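You operate a simulated robot arm through the tools that you are given. There is no shell and no other tool. Be economical: measure what you need, move in short steps, check, and stop when the job is done.

The job below is to be done with a simulated robot arm. You get a single attempt, and the scene is never put back.

Task
Put the blue clip on top of the blue ice pack on the capper end of the filling bench.

Only the result counts: the job must be done as asked and must still hold three seconds after the hand-in. Knocking over, shifting, dropping, spilling or breaking anything else fails it.

Robot
A 7-joint arm with a two-finger parallel gripper, fixed in place. Base frame: the origin is at the foot of the arm, x ahead of it, y to its left, z up; the work surface is at about z = 0.8. Readings come in m, rad, newtons and seconds.
With the tool pointing down near the work surface it reaches from about 0.3 to 0.7 m from the base axis. Its first joint turns from -1.152 to 1.152 rad. Payload 1.57 kg.
Tool frame: the origin (TCP) lies between the finger pads and is the grasp point; the fingertips stand 0.03 m ahead of it; z points along the fingers, y is the line along which they close. Largest opening 0.11 m; finger width 0.024, thickness 0.012; the body of the gripper, 0.048 by 0.112 m, starts 0.078 m behind the TCP.
Orientation is that of the tool frame in the base frame, as a unit quaternion [w, x, y, z]. With the fingers straight down and closing along the base's y, the tool's x points along the base's -x, its y along +y and its z along -z.

Tools
- The arm moves only by the tool play_rows. Its argument "commands" is a list of rows, each a list of 6 numbers: the shift along the tool's x, y, z in units of 200 mm (1.0 is 200 mm), then the turn, a rotation vector about the tool's x, y, z in units of 60 degrees (1.0 is 60 degrees). In form: [[x, y, z, rx, ry, rz], ...]. A call has 1 to 12 rows; each row is the pose to reach, as a shift and turn from the pose commanded when the call began, along the tool's axes at that moment. "fingers" is the opening in per cent of the stroke, from 0 (shut) to 100 (fully open), set as the call begins (left out, the last holds). A call with a number of a shift or a turn outside -1 to 1 is refused whole. Rows are played at 5 a second. More than 0.05 m and 0.15 rad between two rows, or a gripper value outside its range, and nothing of the call is played. Where a pose cannot be reached the arm comes as near as it can. A force on the tool above 40 N (or 10 N above the force at the start of the call, whichever is more), or a blocked arm, ends the call early, and 0.2 s more pass. Each finger travels about 0.108 m/s and halts on what it meets, pressing with about 43 N; the grip force reading is that of the motor and also rises with nothing between the fingers. The clock runs only during rows and for 0.2 s after the last one: add rows that repeat a pose to give the fingers time. The reply holds the time, the measured pose of the TCP, the force on the tool along the base axes, the opening and the grip force, in the units named above and with some noise, and new pictures: "show" is both (left out), scene, wrist or none.
- Cameras (640 x 400 px; columns grow to the right, rows downward): "scene" is fixed at [0.1684, -0.3936, 1.3727]; the picture's right is [0.80, -0.60, 0.00], its down [-0.45, -0.59, -0.67] and it looks along [0.41, 0.54, -0.74] (base axes); focal length 355 px, centre (320, 200). "wrist" rides on the gripper at [-0.036, 0, -0.08] in the tool frame; the picture's right is [0.00, -1.00, 0.00], its down [0.97, 0.00, -0.24] and it looks along [0.24, 0.00, 0.97] (tool axes); focal length 218 px, centre (320, 200). There is no depth. A picture from a camera that has moved, and an enlarged one, comes with that camera's place and axes in the base frame and with its lens. The place of the scene camera against the robot may be out by one fixed shift of up to 0.025 m in any direction.
- close_up(camera, box): a new picture of the part [left, top, right, bottom] of that camera's present view, enlarged. The clock stands still meanwhile.
- close_job(): hands the job in; it is judged then, once.

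Go step by step. Nothing tells you positions but the pictures and the camera data: compare them with the known pose of the tool, close in by small moves and look again before you grip or let go. The budget is 90 turns and 150 pictures, counting those below and the enlarged ones. Unless the task says otherwise, let go and move clear before handing in, and close with one line.

The tools are called after ">>>" as a command line: name --pt "numbers of a row" for each row, then --argument value for the rest, lists and objects as JSON in quotes. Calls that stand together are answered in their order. play_rows: Moves the arm, as the interface text tells. Its arguments: {"type":"object","properties":{"commands":{"type":"array"},"fingers":{"type":"number"},"show":{"type":"string","enum":["both","scene","wrist","none"]}},"required":["commands"]} The other tools are called the same way: close_up (camera, box) takes an enlarged picture of a part of a camera's view; close_job () hands the job in.

At the start:

```text
t: 0.0
ee_pos: [0.4021, -0.1446, 1.0242]
tcp_rot: [0.0, 0.0, 1.0, 0.0]
wrist_force: [-0.1, 0.4, 0.9]
gripper_width: 0.11
grasp_force: 0.1
```

scene: 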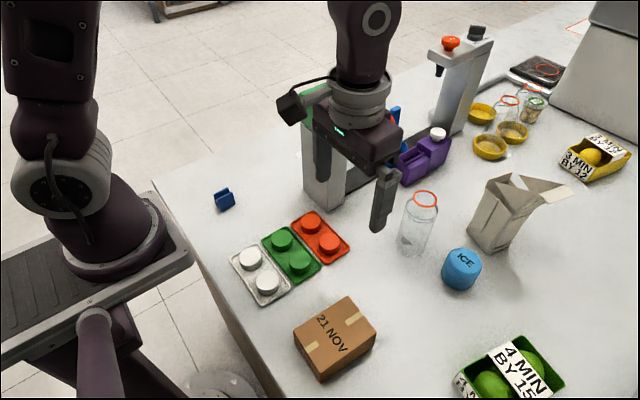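
wrist: 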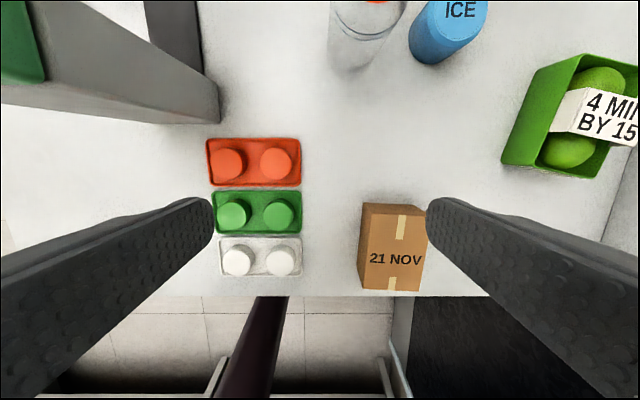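

I see a small blue clip left of the arm's gripper and a blue "ICE" cylinder to the right. I'll enlarge to check both, and look for any other blue ice packs.

>>> close_up --camera "scene" --box '[190, 170, 270, 220]'

>>> close_up --camera "scene" --box '[380, 170, 580, 295]'

>>> close_up --camera "scene" --box '[280, 20, 560, 195]'

```text
8.00 times, centred on (230, 195) of scene
camera zoom: at [0.1684, -0.3936, 1.3727], right [0.8, -0.6, 0.0], down [-0.45, -0.59, -0.67], along [0.41, 0.54, -0.74], focal length 2842 px, centre (1040, 240)
```

zoom: 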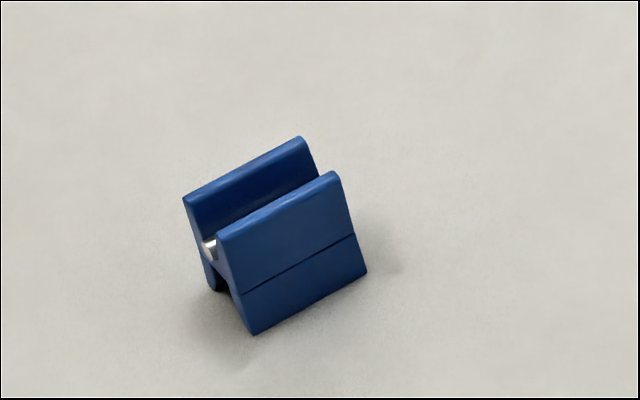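

```text
3.20 times, centred on (480, 232) of scene
camera zoom: at [0.1684, -0.3936, 1.3727], right [0.8, -0.6, 0.0], down [-0.45, -0.59, -0.67], along [0.41, 0.54, -0.74], focal length 1137 px, centre (-192, 96)
```

zoom: 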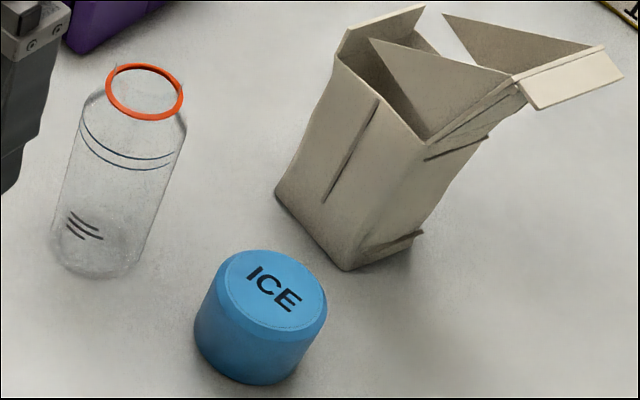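

```text
2.29 times, centred on (420, 108) of scene
camera zoom: at [0.1684, -0.3936, 1.3727], right [0.8, -0.6, 0.0], down [-0.45, -0.59, -0.67], along [0.41, 0.54, -0.74], focal length 812 px, centre (91, 411)
```

zoom: 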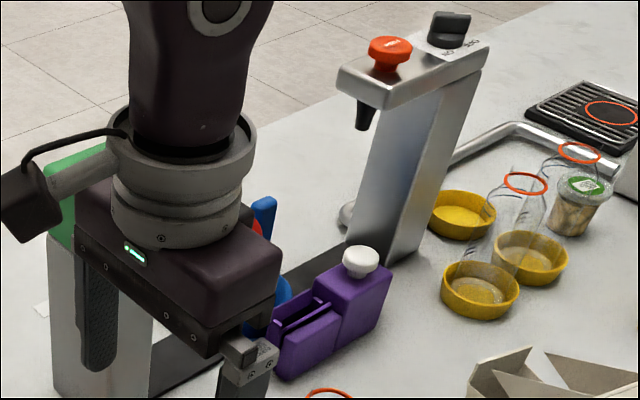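

The clip stands at roughly (0.316, 0.135) with its plates parallel to x, so the current finger direction suits it. The ice pack's top is near (0.56, -0.28). I'll back off in x, then swing towards the clip, staying high.

>>> play_rows --pt "0.2 0 0 0 0 0" --pt "0.43 0 0 0 0 0" --pt "0.43 0.2 0 0 0 0" --pt "0.43 0.4 0 0 0 0" --pt "0.43 0.6 0 0 0 0" --pt "0.43 0.8 0 0 0 0" --pt "0.43 1.0 0 0 0 0" --pt "0.43 1.0 0 0 0 0"

```text
t: 1.8
ee_pos: [0.3164, 0.0555, 1.0225]
tcp_rot: [0.0, 0.0, 1.0, 0.0]
wrist_force: [-0.1, 0.8, 0.0]
gripper_width: 0.1102
grasp_force: 0.0
camera wrist: at [0.3523, 0.0548, 1.1029], right [0.0, -1.0, 0.0], down [-0.97, 0.0, 0.24], along [-0.24, 0.0, -0.97], focal length 218 px, centre (320, 200)
```

scene: 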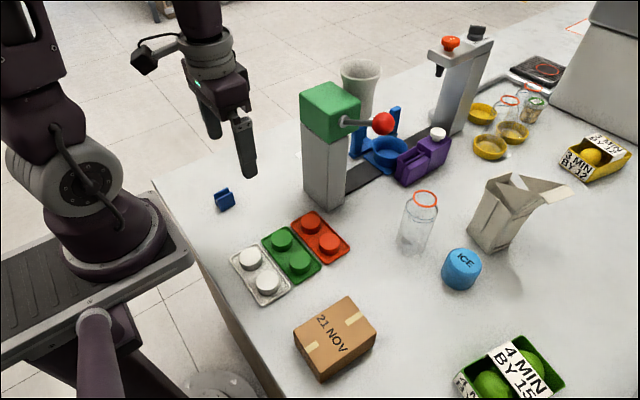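
wrist: 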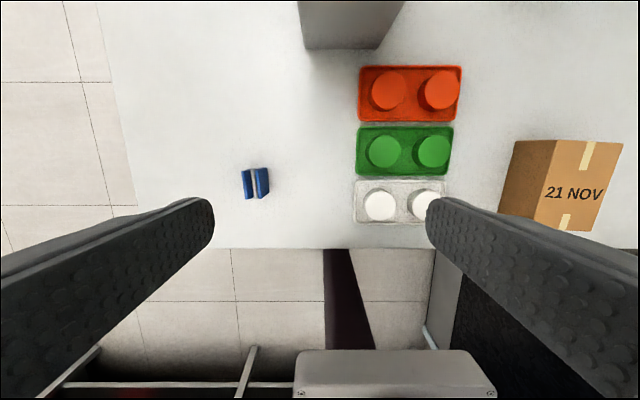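

The ice pack is the only one, and the wrist view puts the clip at about (0.308, 0.137). I'll move over it and descend partway.

>>> play_rows --pt "0.02 0.2 0 0 0 0" --pt "0.035 0.405 0 0 0 0" --pt "0.035 0.405 0.2 0 0 0" --pt "0.035 0.405 0.4 0 0 0" --pt "0.035 0.405 0.55 0 0 0" --pt "0.035 0.405 0.55 0 0 0"

>>> close_up --camera "wrist" --box '[240, 130, 400, 230]'

```text
t: 3.2
ee_pos: [0.3072, 0.1362, 0.9149]
tcp_rot: [0.0, 0.001, 1.0, 0.0]
wrist_force: [-0.6, 0.0, 0.0]
gripper_width: 0.1099
grasp_force: 0.1
camera wrist: at [0.3431, 0.1356, 0.994], right [0.0, -1.0, 0.0], down [-0.97, 0.0, 0.24], along [-0.24, 0.0, -0.97], focal length 218 px, centre (320, 200)
```

scene: 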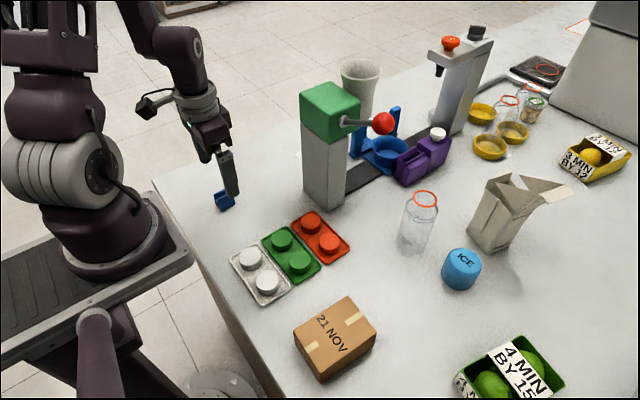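
wrist: 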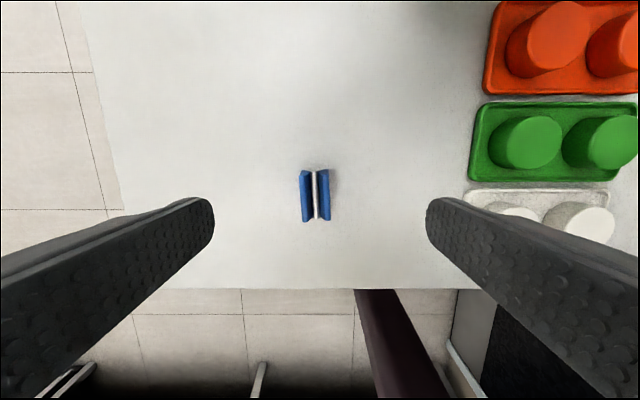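

```text
4.00 times, centred on (320, 180) of wrist
camera zoom: at [0.3431, 0.1356, 0.994], right [0.0, -1.0, 0.0], down [-0.97, 0.0, 0.24], along [-0.24, 0.0, -0.97], focal length 873 px, centre (320, 280)
```

zoom: 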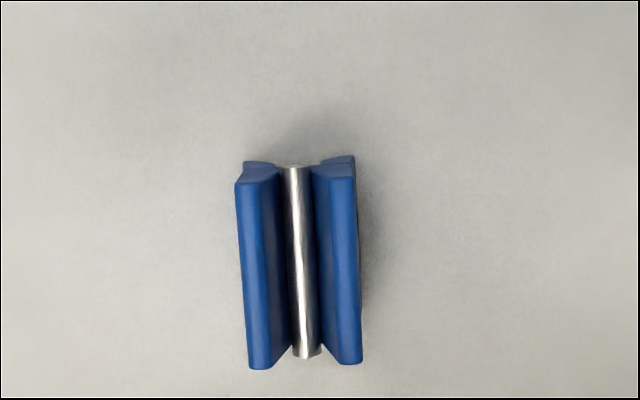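

The clip is centred between the fingers, about 3 mm off in y and turned about 3°. I'll correct that and descend to grasp height with the fingers open.

>>> play_rows --pt "0.015 0.017 0 0 0 -0.048" --pt "0.015 0.017 0.15 0 0 -0.048" --pt "0.015 0.017 0.28 0 0 -0.048" --pt "0.015 0.017 0.36 0 0 -0.048" --pt "0.015 0.017 0.395 0 0 -0.048" --pt "0.015 0.017 0.395 0 0 -0.048"

>>> close_up --camera "wrist" --box '[200, 120, 440, 270]'

>>> close_up --camera "scene" --box '[160, 140, 288, 220]'

```text
t: 4.6
ee_pos: [0.3039, 0.1394, 0.8343]
tcp_rot: [0.0, -0.026, 1.0, 0.001]
wrist_force: [0.6, -0.2, -0.3]
gripper_width: 0.11
grasp_force: 0.0
camera wrist: at [0.3406, 0.142, 0.9145], right [0.05, -1.0, 0.0], down [-0.97, -0.05, 0.24], along [-0.24, -0.01, -0.97], focal length 218 px, centre (320, 200)
```

scene: 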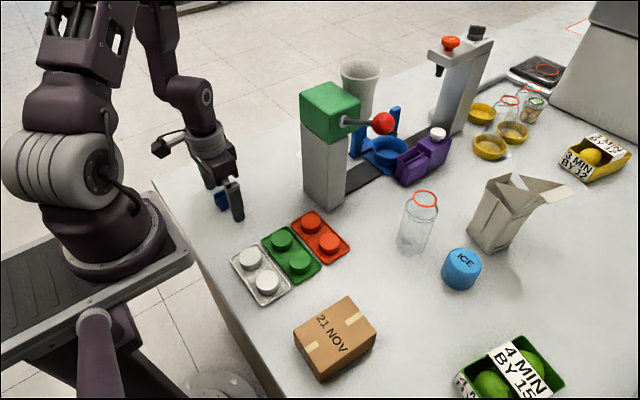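
wrist: 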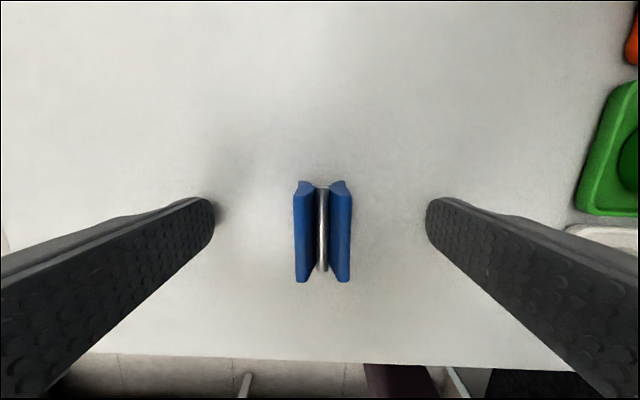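

```text
2.67 times, centred on (320, 195) of wrist
camera zoom: at [0.3406, 0.142, 0.9145], right [0.05, -1.0, 0.0], down [-0.97, -0.05, 0.24], along [-0.24, -0.01, -0.97], focal length 582 px, centre (320, 213)
```

zoom: 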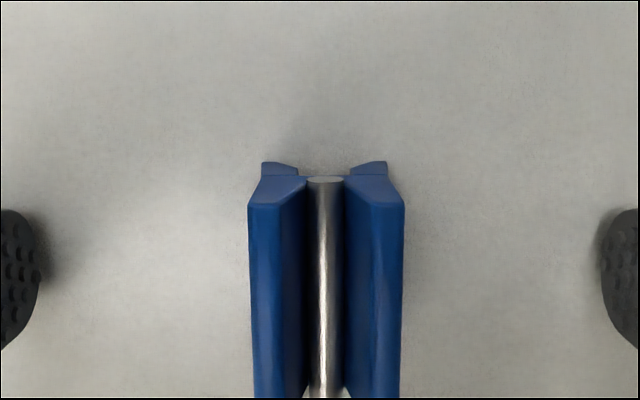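

```text
5.00 times, centred on (224, 180) of scene
camera zoom: at [0.1684, -0.3936, 1.3727], right [0.8, -0.6, 0.0], down [-0.45, -0.59, -0.67], along [0.41, 0.54, -0.74], focal length 1776 px, centre (800, 300)
```

zoom: 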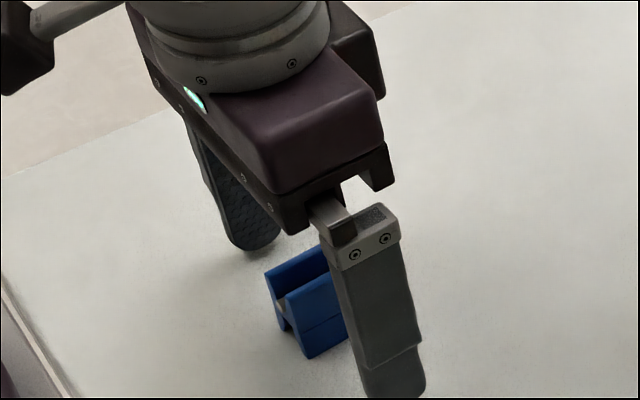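

The clip sits between the pads, centred. I'll close the fingers now.

>>> play_rows --pt "0 0 0 0 0 0" --pt "0 0 0 0 0 0" --pt "0 0 0 0 0 0" --pt "0 0 0 0 0 0" --pt "0 0 0 0 0 0" --fingers 0 --show "wrist"

```text
t: 5.8
ee_pos: [0.3039, 0.1401, 0.835]
tcp_rot: [0.0, -0.025, 1.0, 0.001]
wrist_force: [-0.8, -0.9, -0.1]
gripper_width: 0.0214
grasp_force: 34.2
camera wrist: at [0.3407, 0.1421, 0.9146], right [0.05, -1.0, 0.0], down [-0.97, -0.05, 0.24], along [-0.24, -0.01, -0.97], focal length 218 px, centre (320, 200)
```

wrist: 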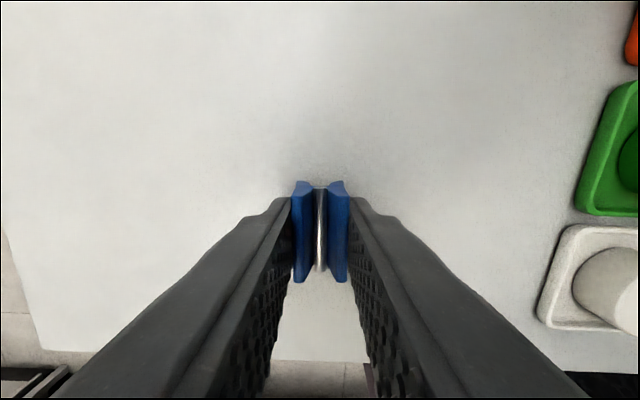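

The clip is gripped at 21 mm opening. Next I lift straight up.

>>> play_rows --pt "0 0 -0.1 0 0 0" --pt "0 0 -0.3 0 0 0" --pt "0 0 -0.5 0 0 0" --pt "0 0 -0.7 0 0 0" --pt "0 0 -0.9 0 0 0" --pt "0 0 -1.0 0 0 0" --pt "0 0 -1.0 0 0 0"

```text
t: 7.4
ee_pos: [0.3041, 0.1413, 1.0368]
tcp_rot: [0.0, -0.026, 1.0, 0.0]
wrist_force: [0.0, 1.0, 0.1]
gripper_width: 0.0214
grasp_force: 33.8
camera wrist: at [0.3403, 0.1423, 1.116], right [0.05, -1.0, 0.0], down [-0.97, -0.05, 0.24], along [-0.24, -0.01, -0.97], focal length 218 px, centre (320, 200)
```

scene: 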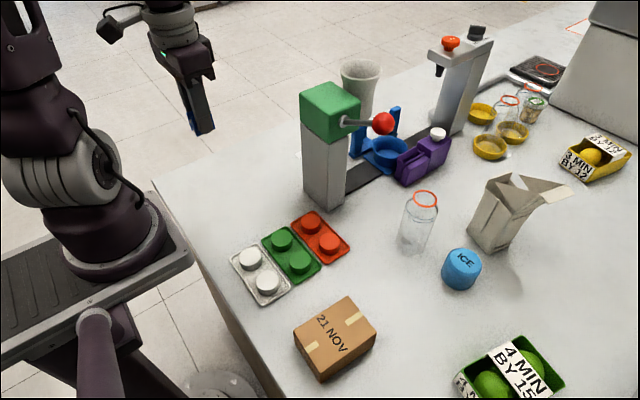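
wrist: 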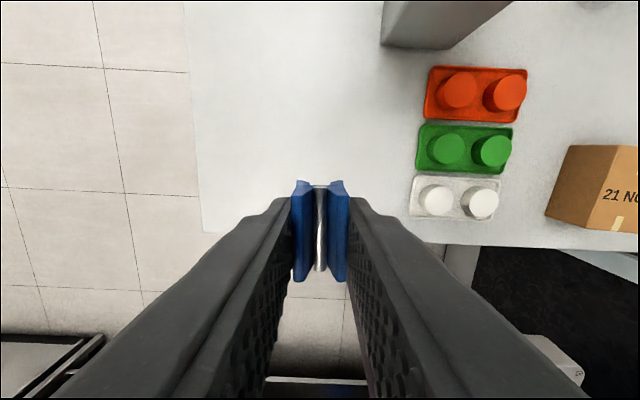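

The clip is held firmly. I'll swing back across at small x, clear of the capper.

>>> play_rows --pt "0 -0.2 0 0 0 0" --pt "0 -0.4 0 0 0 0" --pt "0 -0.6 0 0 0 0" --pt "0 -0.8 0 0 0 0" --pt "0 -1.0 0 0 0 0" --show "none"

>>> play_rows --pt "0 -0.2 0 0 0 0" --pt "0 -0.4 0 0 0 0" --pt "0 -0.6 0 0 0 0" --pt "0 -0.8 0 0 0 0" --pt "0 -1.0 0 0 0 0" --pt "-0.2 -1.0 0 0 0 0" --pt "-0.4 -1.0 0 0 0 0" --pt "-0.6 -1.0 0 0 0 0" --pt "-0.6 -1.0 0 0 0 0"

```text
t: 8.6
ee_pos: [0.3141, -0.0619, 1.0348]
tcp_rot: [0.0, -0.026, 1.0, 0.0]
wrist_force: [-0.6, 0.3, -0.3]
gripper_width: 0.021
grasp_force: 34.4
```

```text
t: 10.6
ee_pos: [0.4471, -0.2531, 1.0354]
tcp_rot: [0.0, -0.025, 1.0, 0.0]
wrist_force: [1.3, -0.4, -0.3]
gripper_width: 0.0215
grasp_force: 34.1
camera wrist: at [0.4832, -0.2518, 1.1163], right [0.05, -1.0, 0.0], down [-0.97, -0.05, 0.24], along [-0.24, -0.01, -0.97], focal length 218 px, centre (320, 200)
```

scene: 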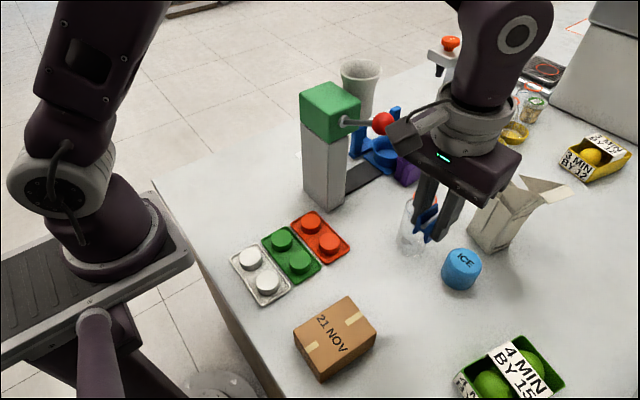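
wrist: 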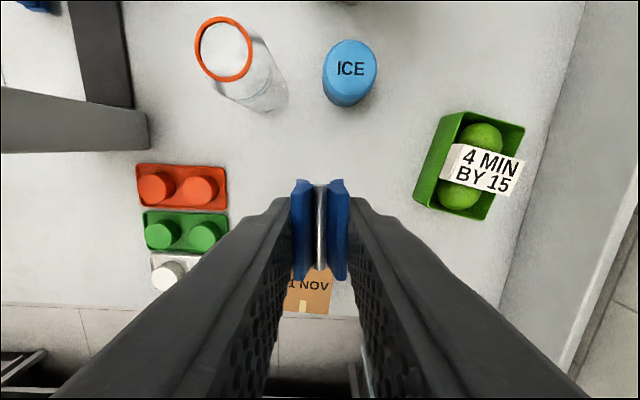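

The ice pack's top is at about (0.570, -0.280, 0.85) and the bottle and carton leave room. I'll move above it and descend partway.

>>> play_rows --pt "-0.2 -0.06 0 0 0 0" --pt "-0.4 -0.12 0 0 0 0" --pt "-0.603 -0.166 0 0 0 0" --pt "-0.603 -0.166 0.2 0 0 0" --pt "-0.603 -0.166 0.4 0 0 0" --pt "-0.603 -0.166 0.4 0 0 0"

>>> close_up --camera "scene" --box '[380, 170, 580, 295]'

```text
t: 12.0
ee_pos: [0.5696, -0.2794, 0.9546]
tcp_rot: [0.0, -0.025, 1.0, -0.001]
wrist_force: [0.1, -0.4, 0.1]
gripper_width: 0.0214
grasp_force: 34.7
camera wrist: at [0.6053, -0.2779, 1.0356], right [0.05, -1.0, 0.0], down [-0.97, -0.05, 0.24], along [-0.24, -0.01, -0.97], focal length 218 px, centre (320, 200)
```

scene: 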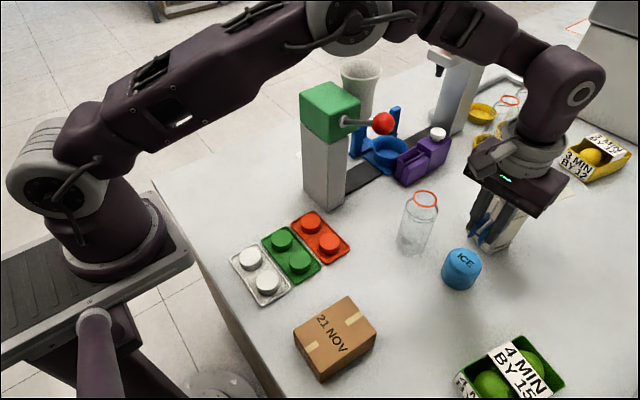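
wrist: 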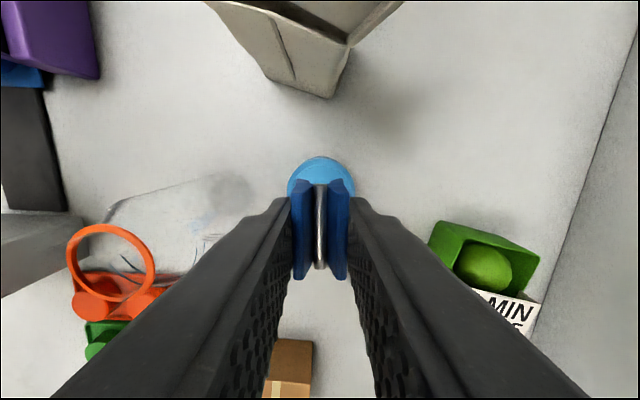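

```text
3.20 times, centred on (480, 232) of scene
camera zoom: at [0.1684, -0.3936, 1.3727], right [0.8, -0.6, 0.0], down [-0.45, -0.59, -0.67], along [0.41, 0.54, -0.74], focal length 1137 px, centre (-192, 96)
```

zoom: 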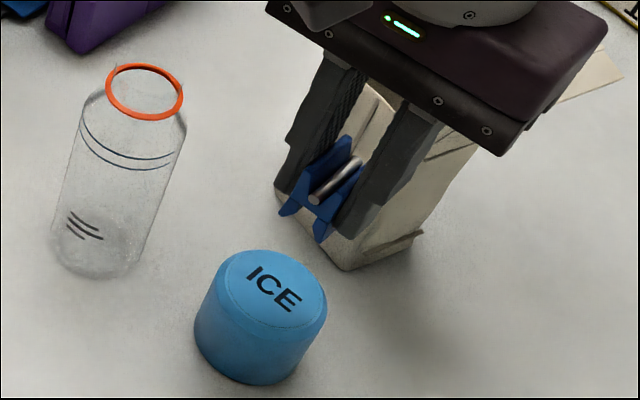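

The clip is over the pack, with its centre about 3 mm too far in x. I'll correct that and descend to just above the surface.

>>> play_rows --pt "0.016 0 0.1 0 0 0" --pt "0.016 0 0.2 0 0 0" --pt "0.016 0 0.27 0 0 0" --pt "0.016 0 0.27 0 0 0" --show "wrist"

>>> close_up --camera "scene" --box '[420, 210, 516, 270]'

```text
t: 13.0
ee_pos: [0.5647, -0.2819, 0.9004]
tcp_rot: [0.0, -0.025, 1.0, 0.001]
wrist_force: [-1.1, 0.3, -0.2]
gripper_width: 0.0212
grasp_force: 34.4
camera wrist: at [0.6012, -0.2798, 0.9814], right [0.05, -1.0, 0.0], down [-0.97, -0.05, 0.24], along [-0.24, -0.01, -0.97], focal length 218 px, centre (320, 200)
```

wrist: 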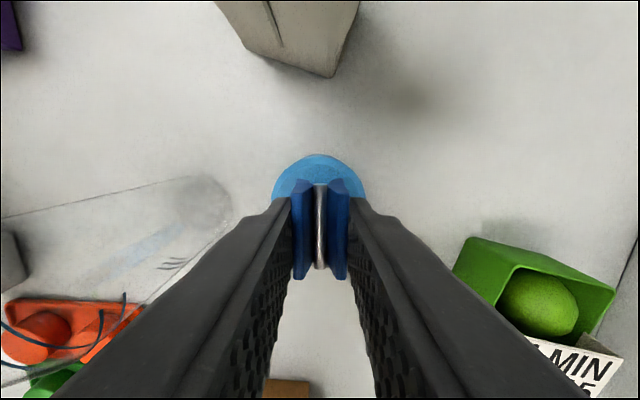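

```text
6.67 times, centred on (468, 240) of scene
camera zoom: at [0.1684, -0.3936, 1.3727], right [0.8, -0.6, 0.0], down [-0.45, -0.59, -0.67], along [0.41, 0.54, -0.74], focal length 2368 px, centre (-667, -67)
```

zoom: 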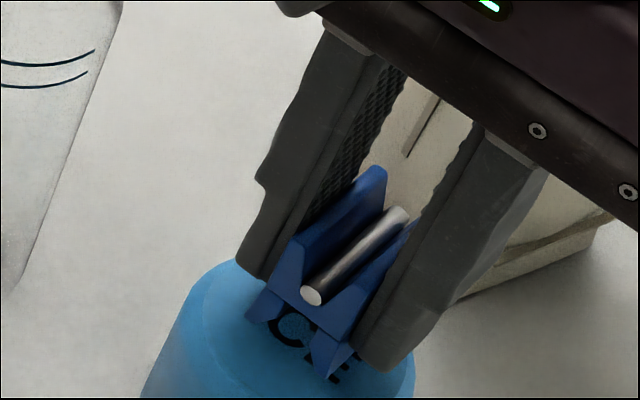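

Alignment looks good, with clip and pack centres both near x 0.567. I'll lower in small steps and watch the force.

>>> play_rows --pt "0 0 0.03 0 0 0" --pt "0 0 0.05 0 0 0" --pt "0 0 0.05 0 0 0" --show "none"

>>> close_up --camera "scene" --box '[420, 225, 516, 285]'

```text
t: 13.8
ee_pos: [0.5651, -0.2803, 0.891]
tcp_rot: [-0.001, -0.026, 1.0, 0.0]
wrist_force: [-0.3, -1.1, -0.4]
gripper_width: 0.0211
grasp_force: 34.3
```

```text
6.67 times, centred on (468, 255) of scene
camera zoom: at [0.1684, -0.3936, 1.3727], right [0.8, -0.6, 0.0], down [-0.45, -0.59, -0.67], along [0.41, 0.54, -0.74], focal length 2368 px, centre (-667, -167)
```

zoom: 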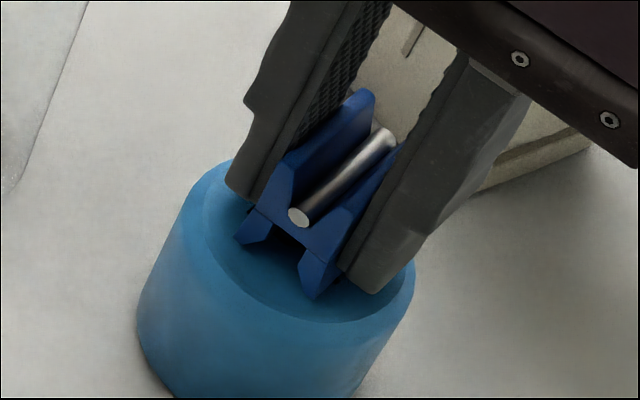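

No contact yet at z = 0.891. I'll keep lowering finely.

>>> play_rows --pt "0 0 0.01 0 0 0" --pt "0 0 0.015 0 0 0" --pt "0 0 0.015 0 0 0" --show "none"

>>> play_rows --pt "0 0 0.005 0 0 0" --pt "0 0 0.01 0 0 0" --pt "0 0 0.01 0 0 0" --show "none"

>>> close_up --camera "scene" --box '[420, 225, 516, 285]'

```text
t: 14.6
ee_pos: [0.5654, -0.2801, 0.8897]
tcp_rot: [0.001, -0.025, 1.0, -0.001]
wrist_force: [-2.5, 1.5, 15.3]
gripper_width: 0.0213
grasp_force: 34.6
```

```text
t: 15.4
ee_pos: [0.5651, -0.2809, 0.8888]
tcp_rot: [0.001, -0.025, 1.0, -0.002]
wrist_force: [-0.3, 0.5, 40.8]
gripper_width: 0.0216
grasp_force: 34.2
```

```text
6.67 times, centred on (468, 255) of scene
camera zoom: at [0.1677, -0.3933, 1.3729], right [0.8, -0.6, 0.0], down [-0.45, -0.59, -0.67], along [0.41, 0.54, -0.74], focal length 2368 px, centre (-667, -167)
```

zoom: 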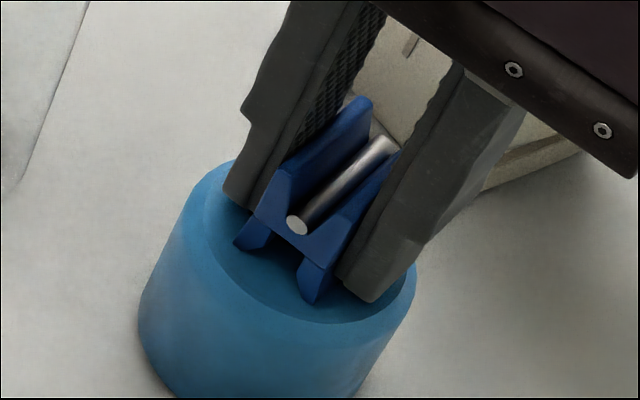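

Contact is clear at about z = 0.890. I'll relieve the press until the force is near zero.

>>> play_rows --pt "0 0 -0.01 0 0 0" --pt "0 0 -0.01 0 0 0" --show "none"

```text
t: 16.0
ee_pos: [0.5643, -0.2805, 0.8888]
tcp_rot: [0.001, -0.025, 1.0, 0.0]
wrist_force: [5.8, -5.3, 21.4]
gripper_width: 0.0215
grasp_force: 34.2
```

>>> play_rows --pt "0 0 -0.007 0 0 0" --pt "0 0 -0.007 0 0 0" --show "wrist"

>>> close_up --camera "scene" --box '[420, 225, 516, 285]'

```text
t: 16.6
ee_pos: [0.5624, -0.2802, 0.8886]
tcp_rot: [-0.002, -0.025, 1.0, 0.002]
wrist_force: [2.2, -0.4, 3.9]
gripper_width: 0.0215
grasp_force: 34.1
camera wrist: at [0.5994, -0.2787, 0.9685], right [0.05, -1.0, 0.0], down [-0.97, -0.05, 0.24], along [-0.24, -0.01, -0.97], focal length 218 px, centre (320, 200)
```

wrist: 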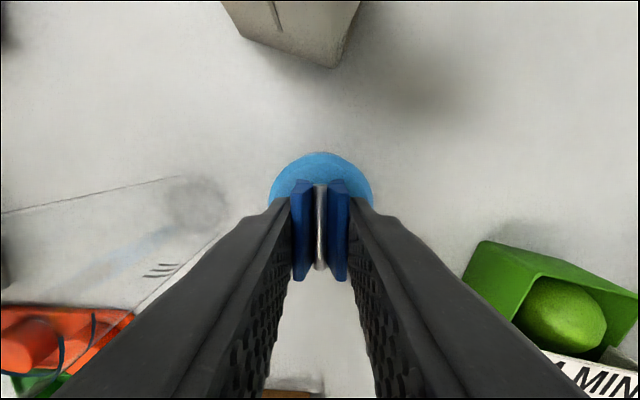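

```text
6.67 times, centred on (468, 255) of scene
camera zoom: at [0.1683, -0.3936, 1.3727], right [0.8, -0.6, 0.0], down [-0.45, -0.59, -0.67], along [0.41, 0.54, -0.74], focal length 2368 px, centre (-667, -167)
```

zoom: 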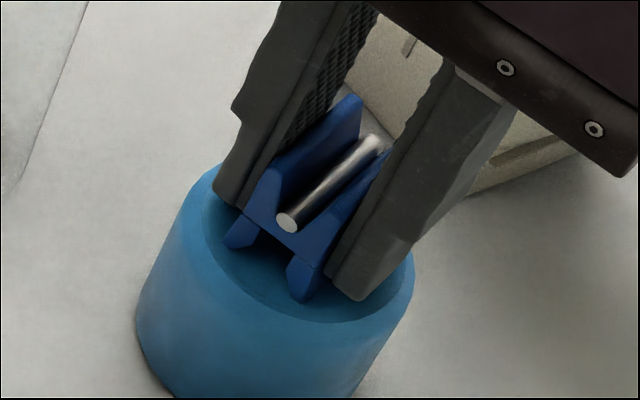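

Force is down to about 4 N, and the clip stands on the pack within its rim. I'll open the fingers only partway, since the bottle is near, and wait.

>>> play_rows --pt "0 0 0 0 0 0" --pt "0 0 0 0 0 0" --pt "0 0 0 0 0 0" --fingers 42 --show "wrist"

>>> close_up --camera "scene" --box '[420, 225, 516, 285]'

```text
t: 17.4
ee_pos: [0.5639, -0.2801, 0.8902]
tcp_rot: [0.0, -0.025, 1.0, 0.0]
wrist_force: [0.4, -0.1, 1.5]
gripper_width: 0.0462
grasp_force: 0.1
camera wrist: at [0.6, -0.2792, 0.9696], right [0.05, -1.0, 0.0], down [-0.97, -0.05, 0.24], along [-0.24, -0.01, -0.97], focal length 218 px, centre (320, 200)
```

wrist: 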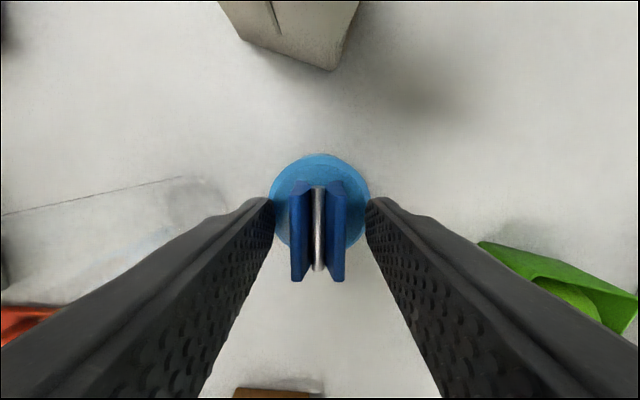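

```text
6.67 times, centred on (468, 255) of scene
camera zoom: at [0.1684, -0.3936, 1.3727], right [0.8, -0.6, 0.0], down [-0.45, -0.59, -0.67], along [0.41, 0.54, -0.74], focal length 2368 px, centre (-667, -167)
```

zoom: 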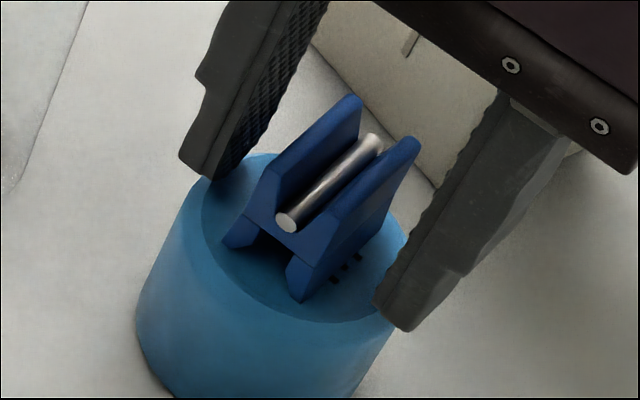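

The clip stands free on the pack between the open fingers. I'll lift straight up and check.

>>> play_rows --pt "0 0 -0.1 0 0 0" --pt "0 0 -0.3 0 0 0" --pt "0 0 -0.5 0 0 0" --pt "0 0 -0.7 0 0 0" --pt "0.2 0 -0.75 0 0 0" --pt "0.4 0 -0.75 0 0 0" --pt "0.6 0 -0.75 0 0 0" --pt "0.6 0 -0.75 0 0 0"

>>> close_up --camera "scene" --box '[380, 170, 580, 295]'

```text
t: 19.2
ee_pos: [0.4446, -0.2854, 1.0402]
tcp_rot: [0.0, -0.026, 1.0, 0.0]
wrist_force: [0.7, 0.6, -0.4]
gripper_width: 0.0463
grasp_force: 0.0
camera wrist: at [0.4806, -0.2846, 1.1216], right [0.05, -1.0, 0.0], down [-0.97, -0.05, 0.24], along [-0.24, -0.01, -0.97], focal length 218 px, centre (320, 200)
```

scene: 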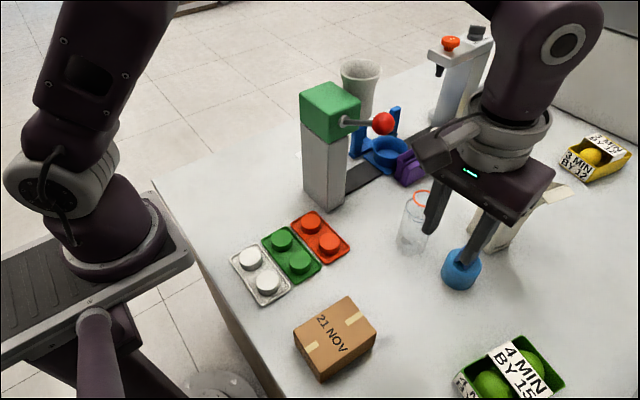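
wrist: 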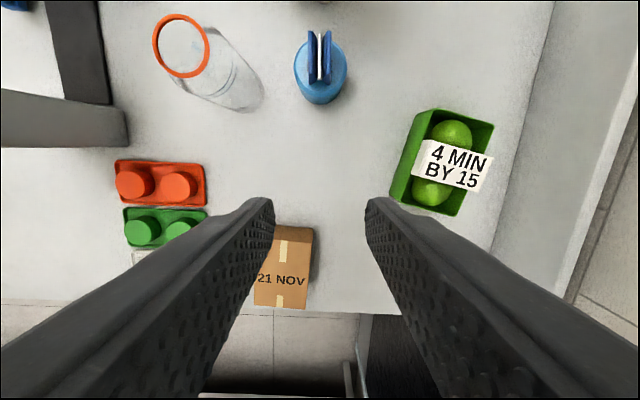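

```text
3.20 times, centred on (480, 232) of scene
camera zoom: at [0.1684, -0.3936, 1.3727], right [0.8, -0.6, 0.0], down [-0.45, -0.59, -0.67], along [0.41, 0.54, -0.74], focal length 1137 px, centre (-192, 96)
```

zoom: 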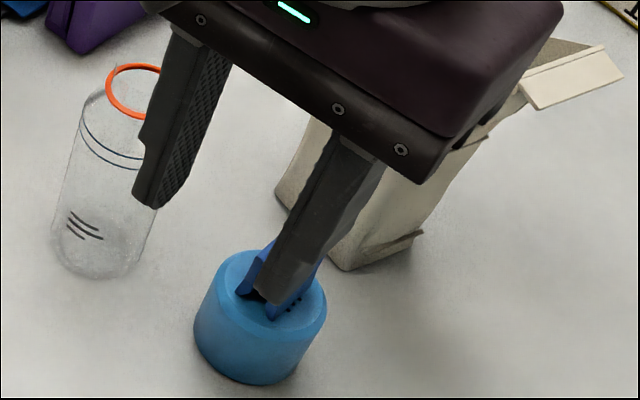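

The clip stands upright on the ice pack, the gripper is clear and nothing else has moved. I'm handing the job in.

>>> close_job

```text
The job is handed in.
```

The blue clip is standing on top of the blue ice pack, the gripper is clear of it, and the job is handed in.
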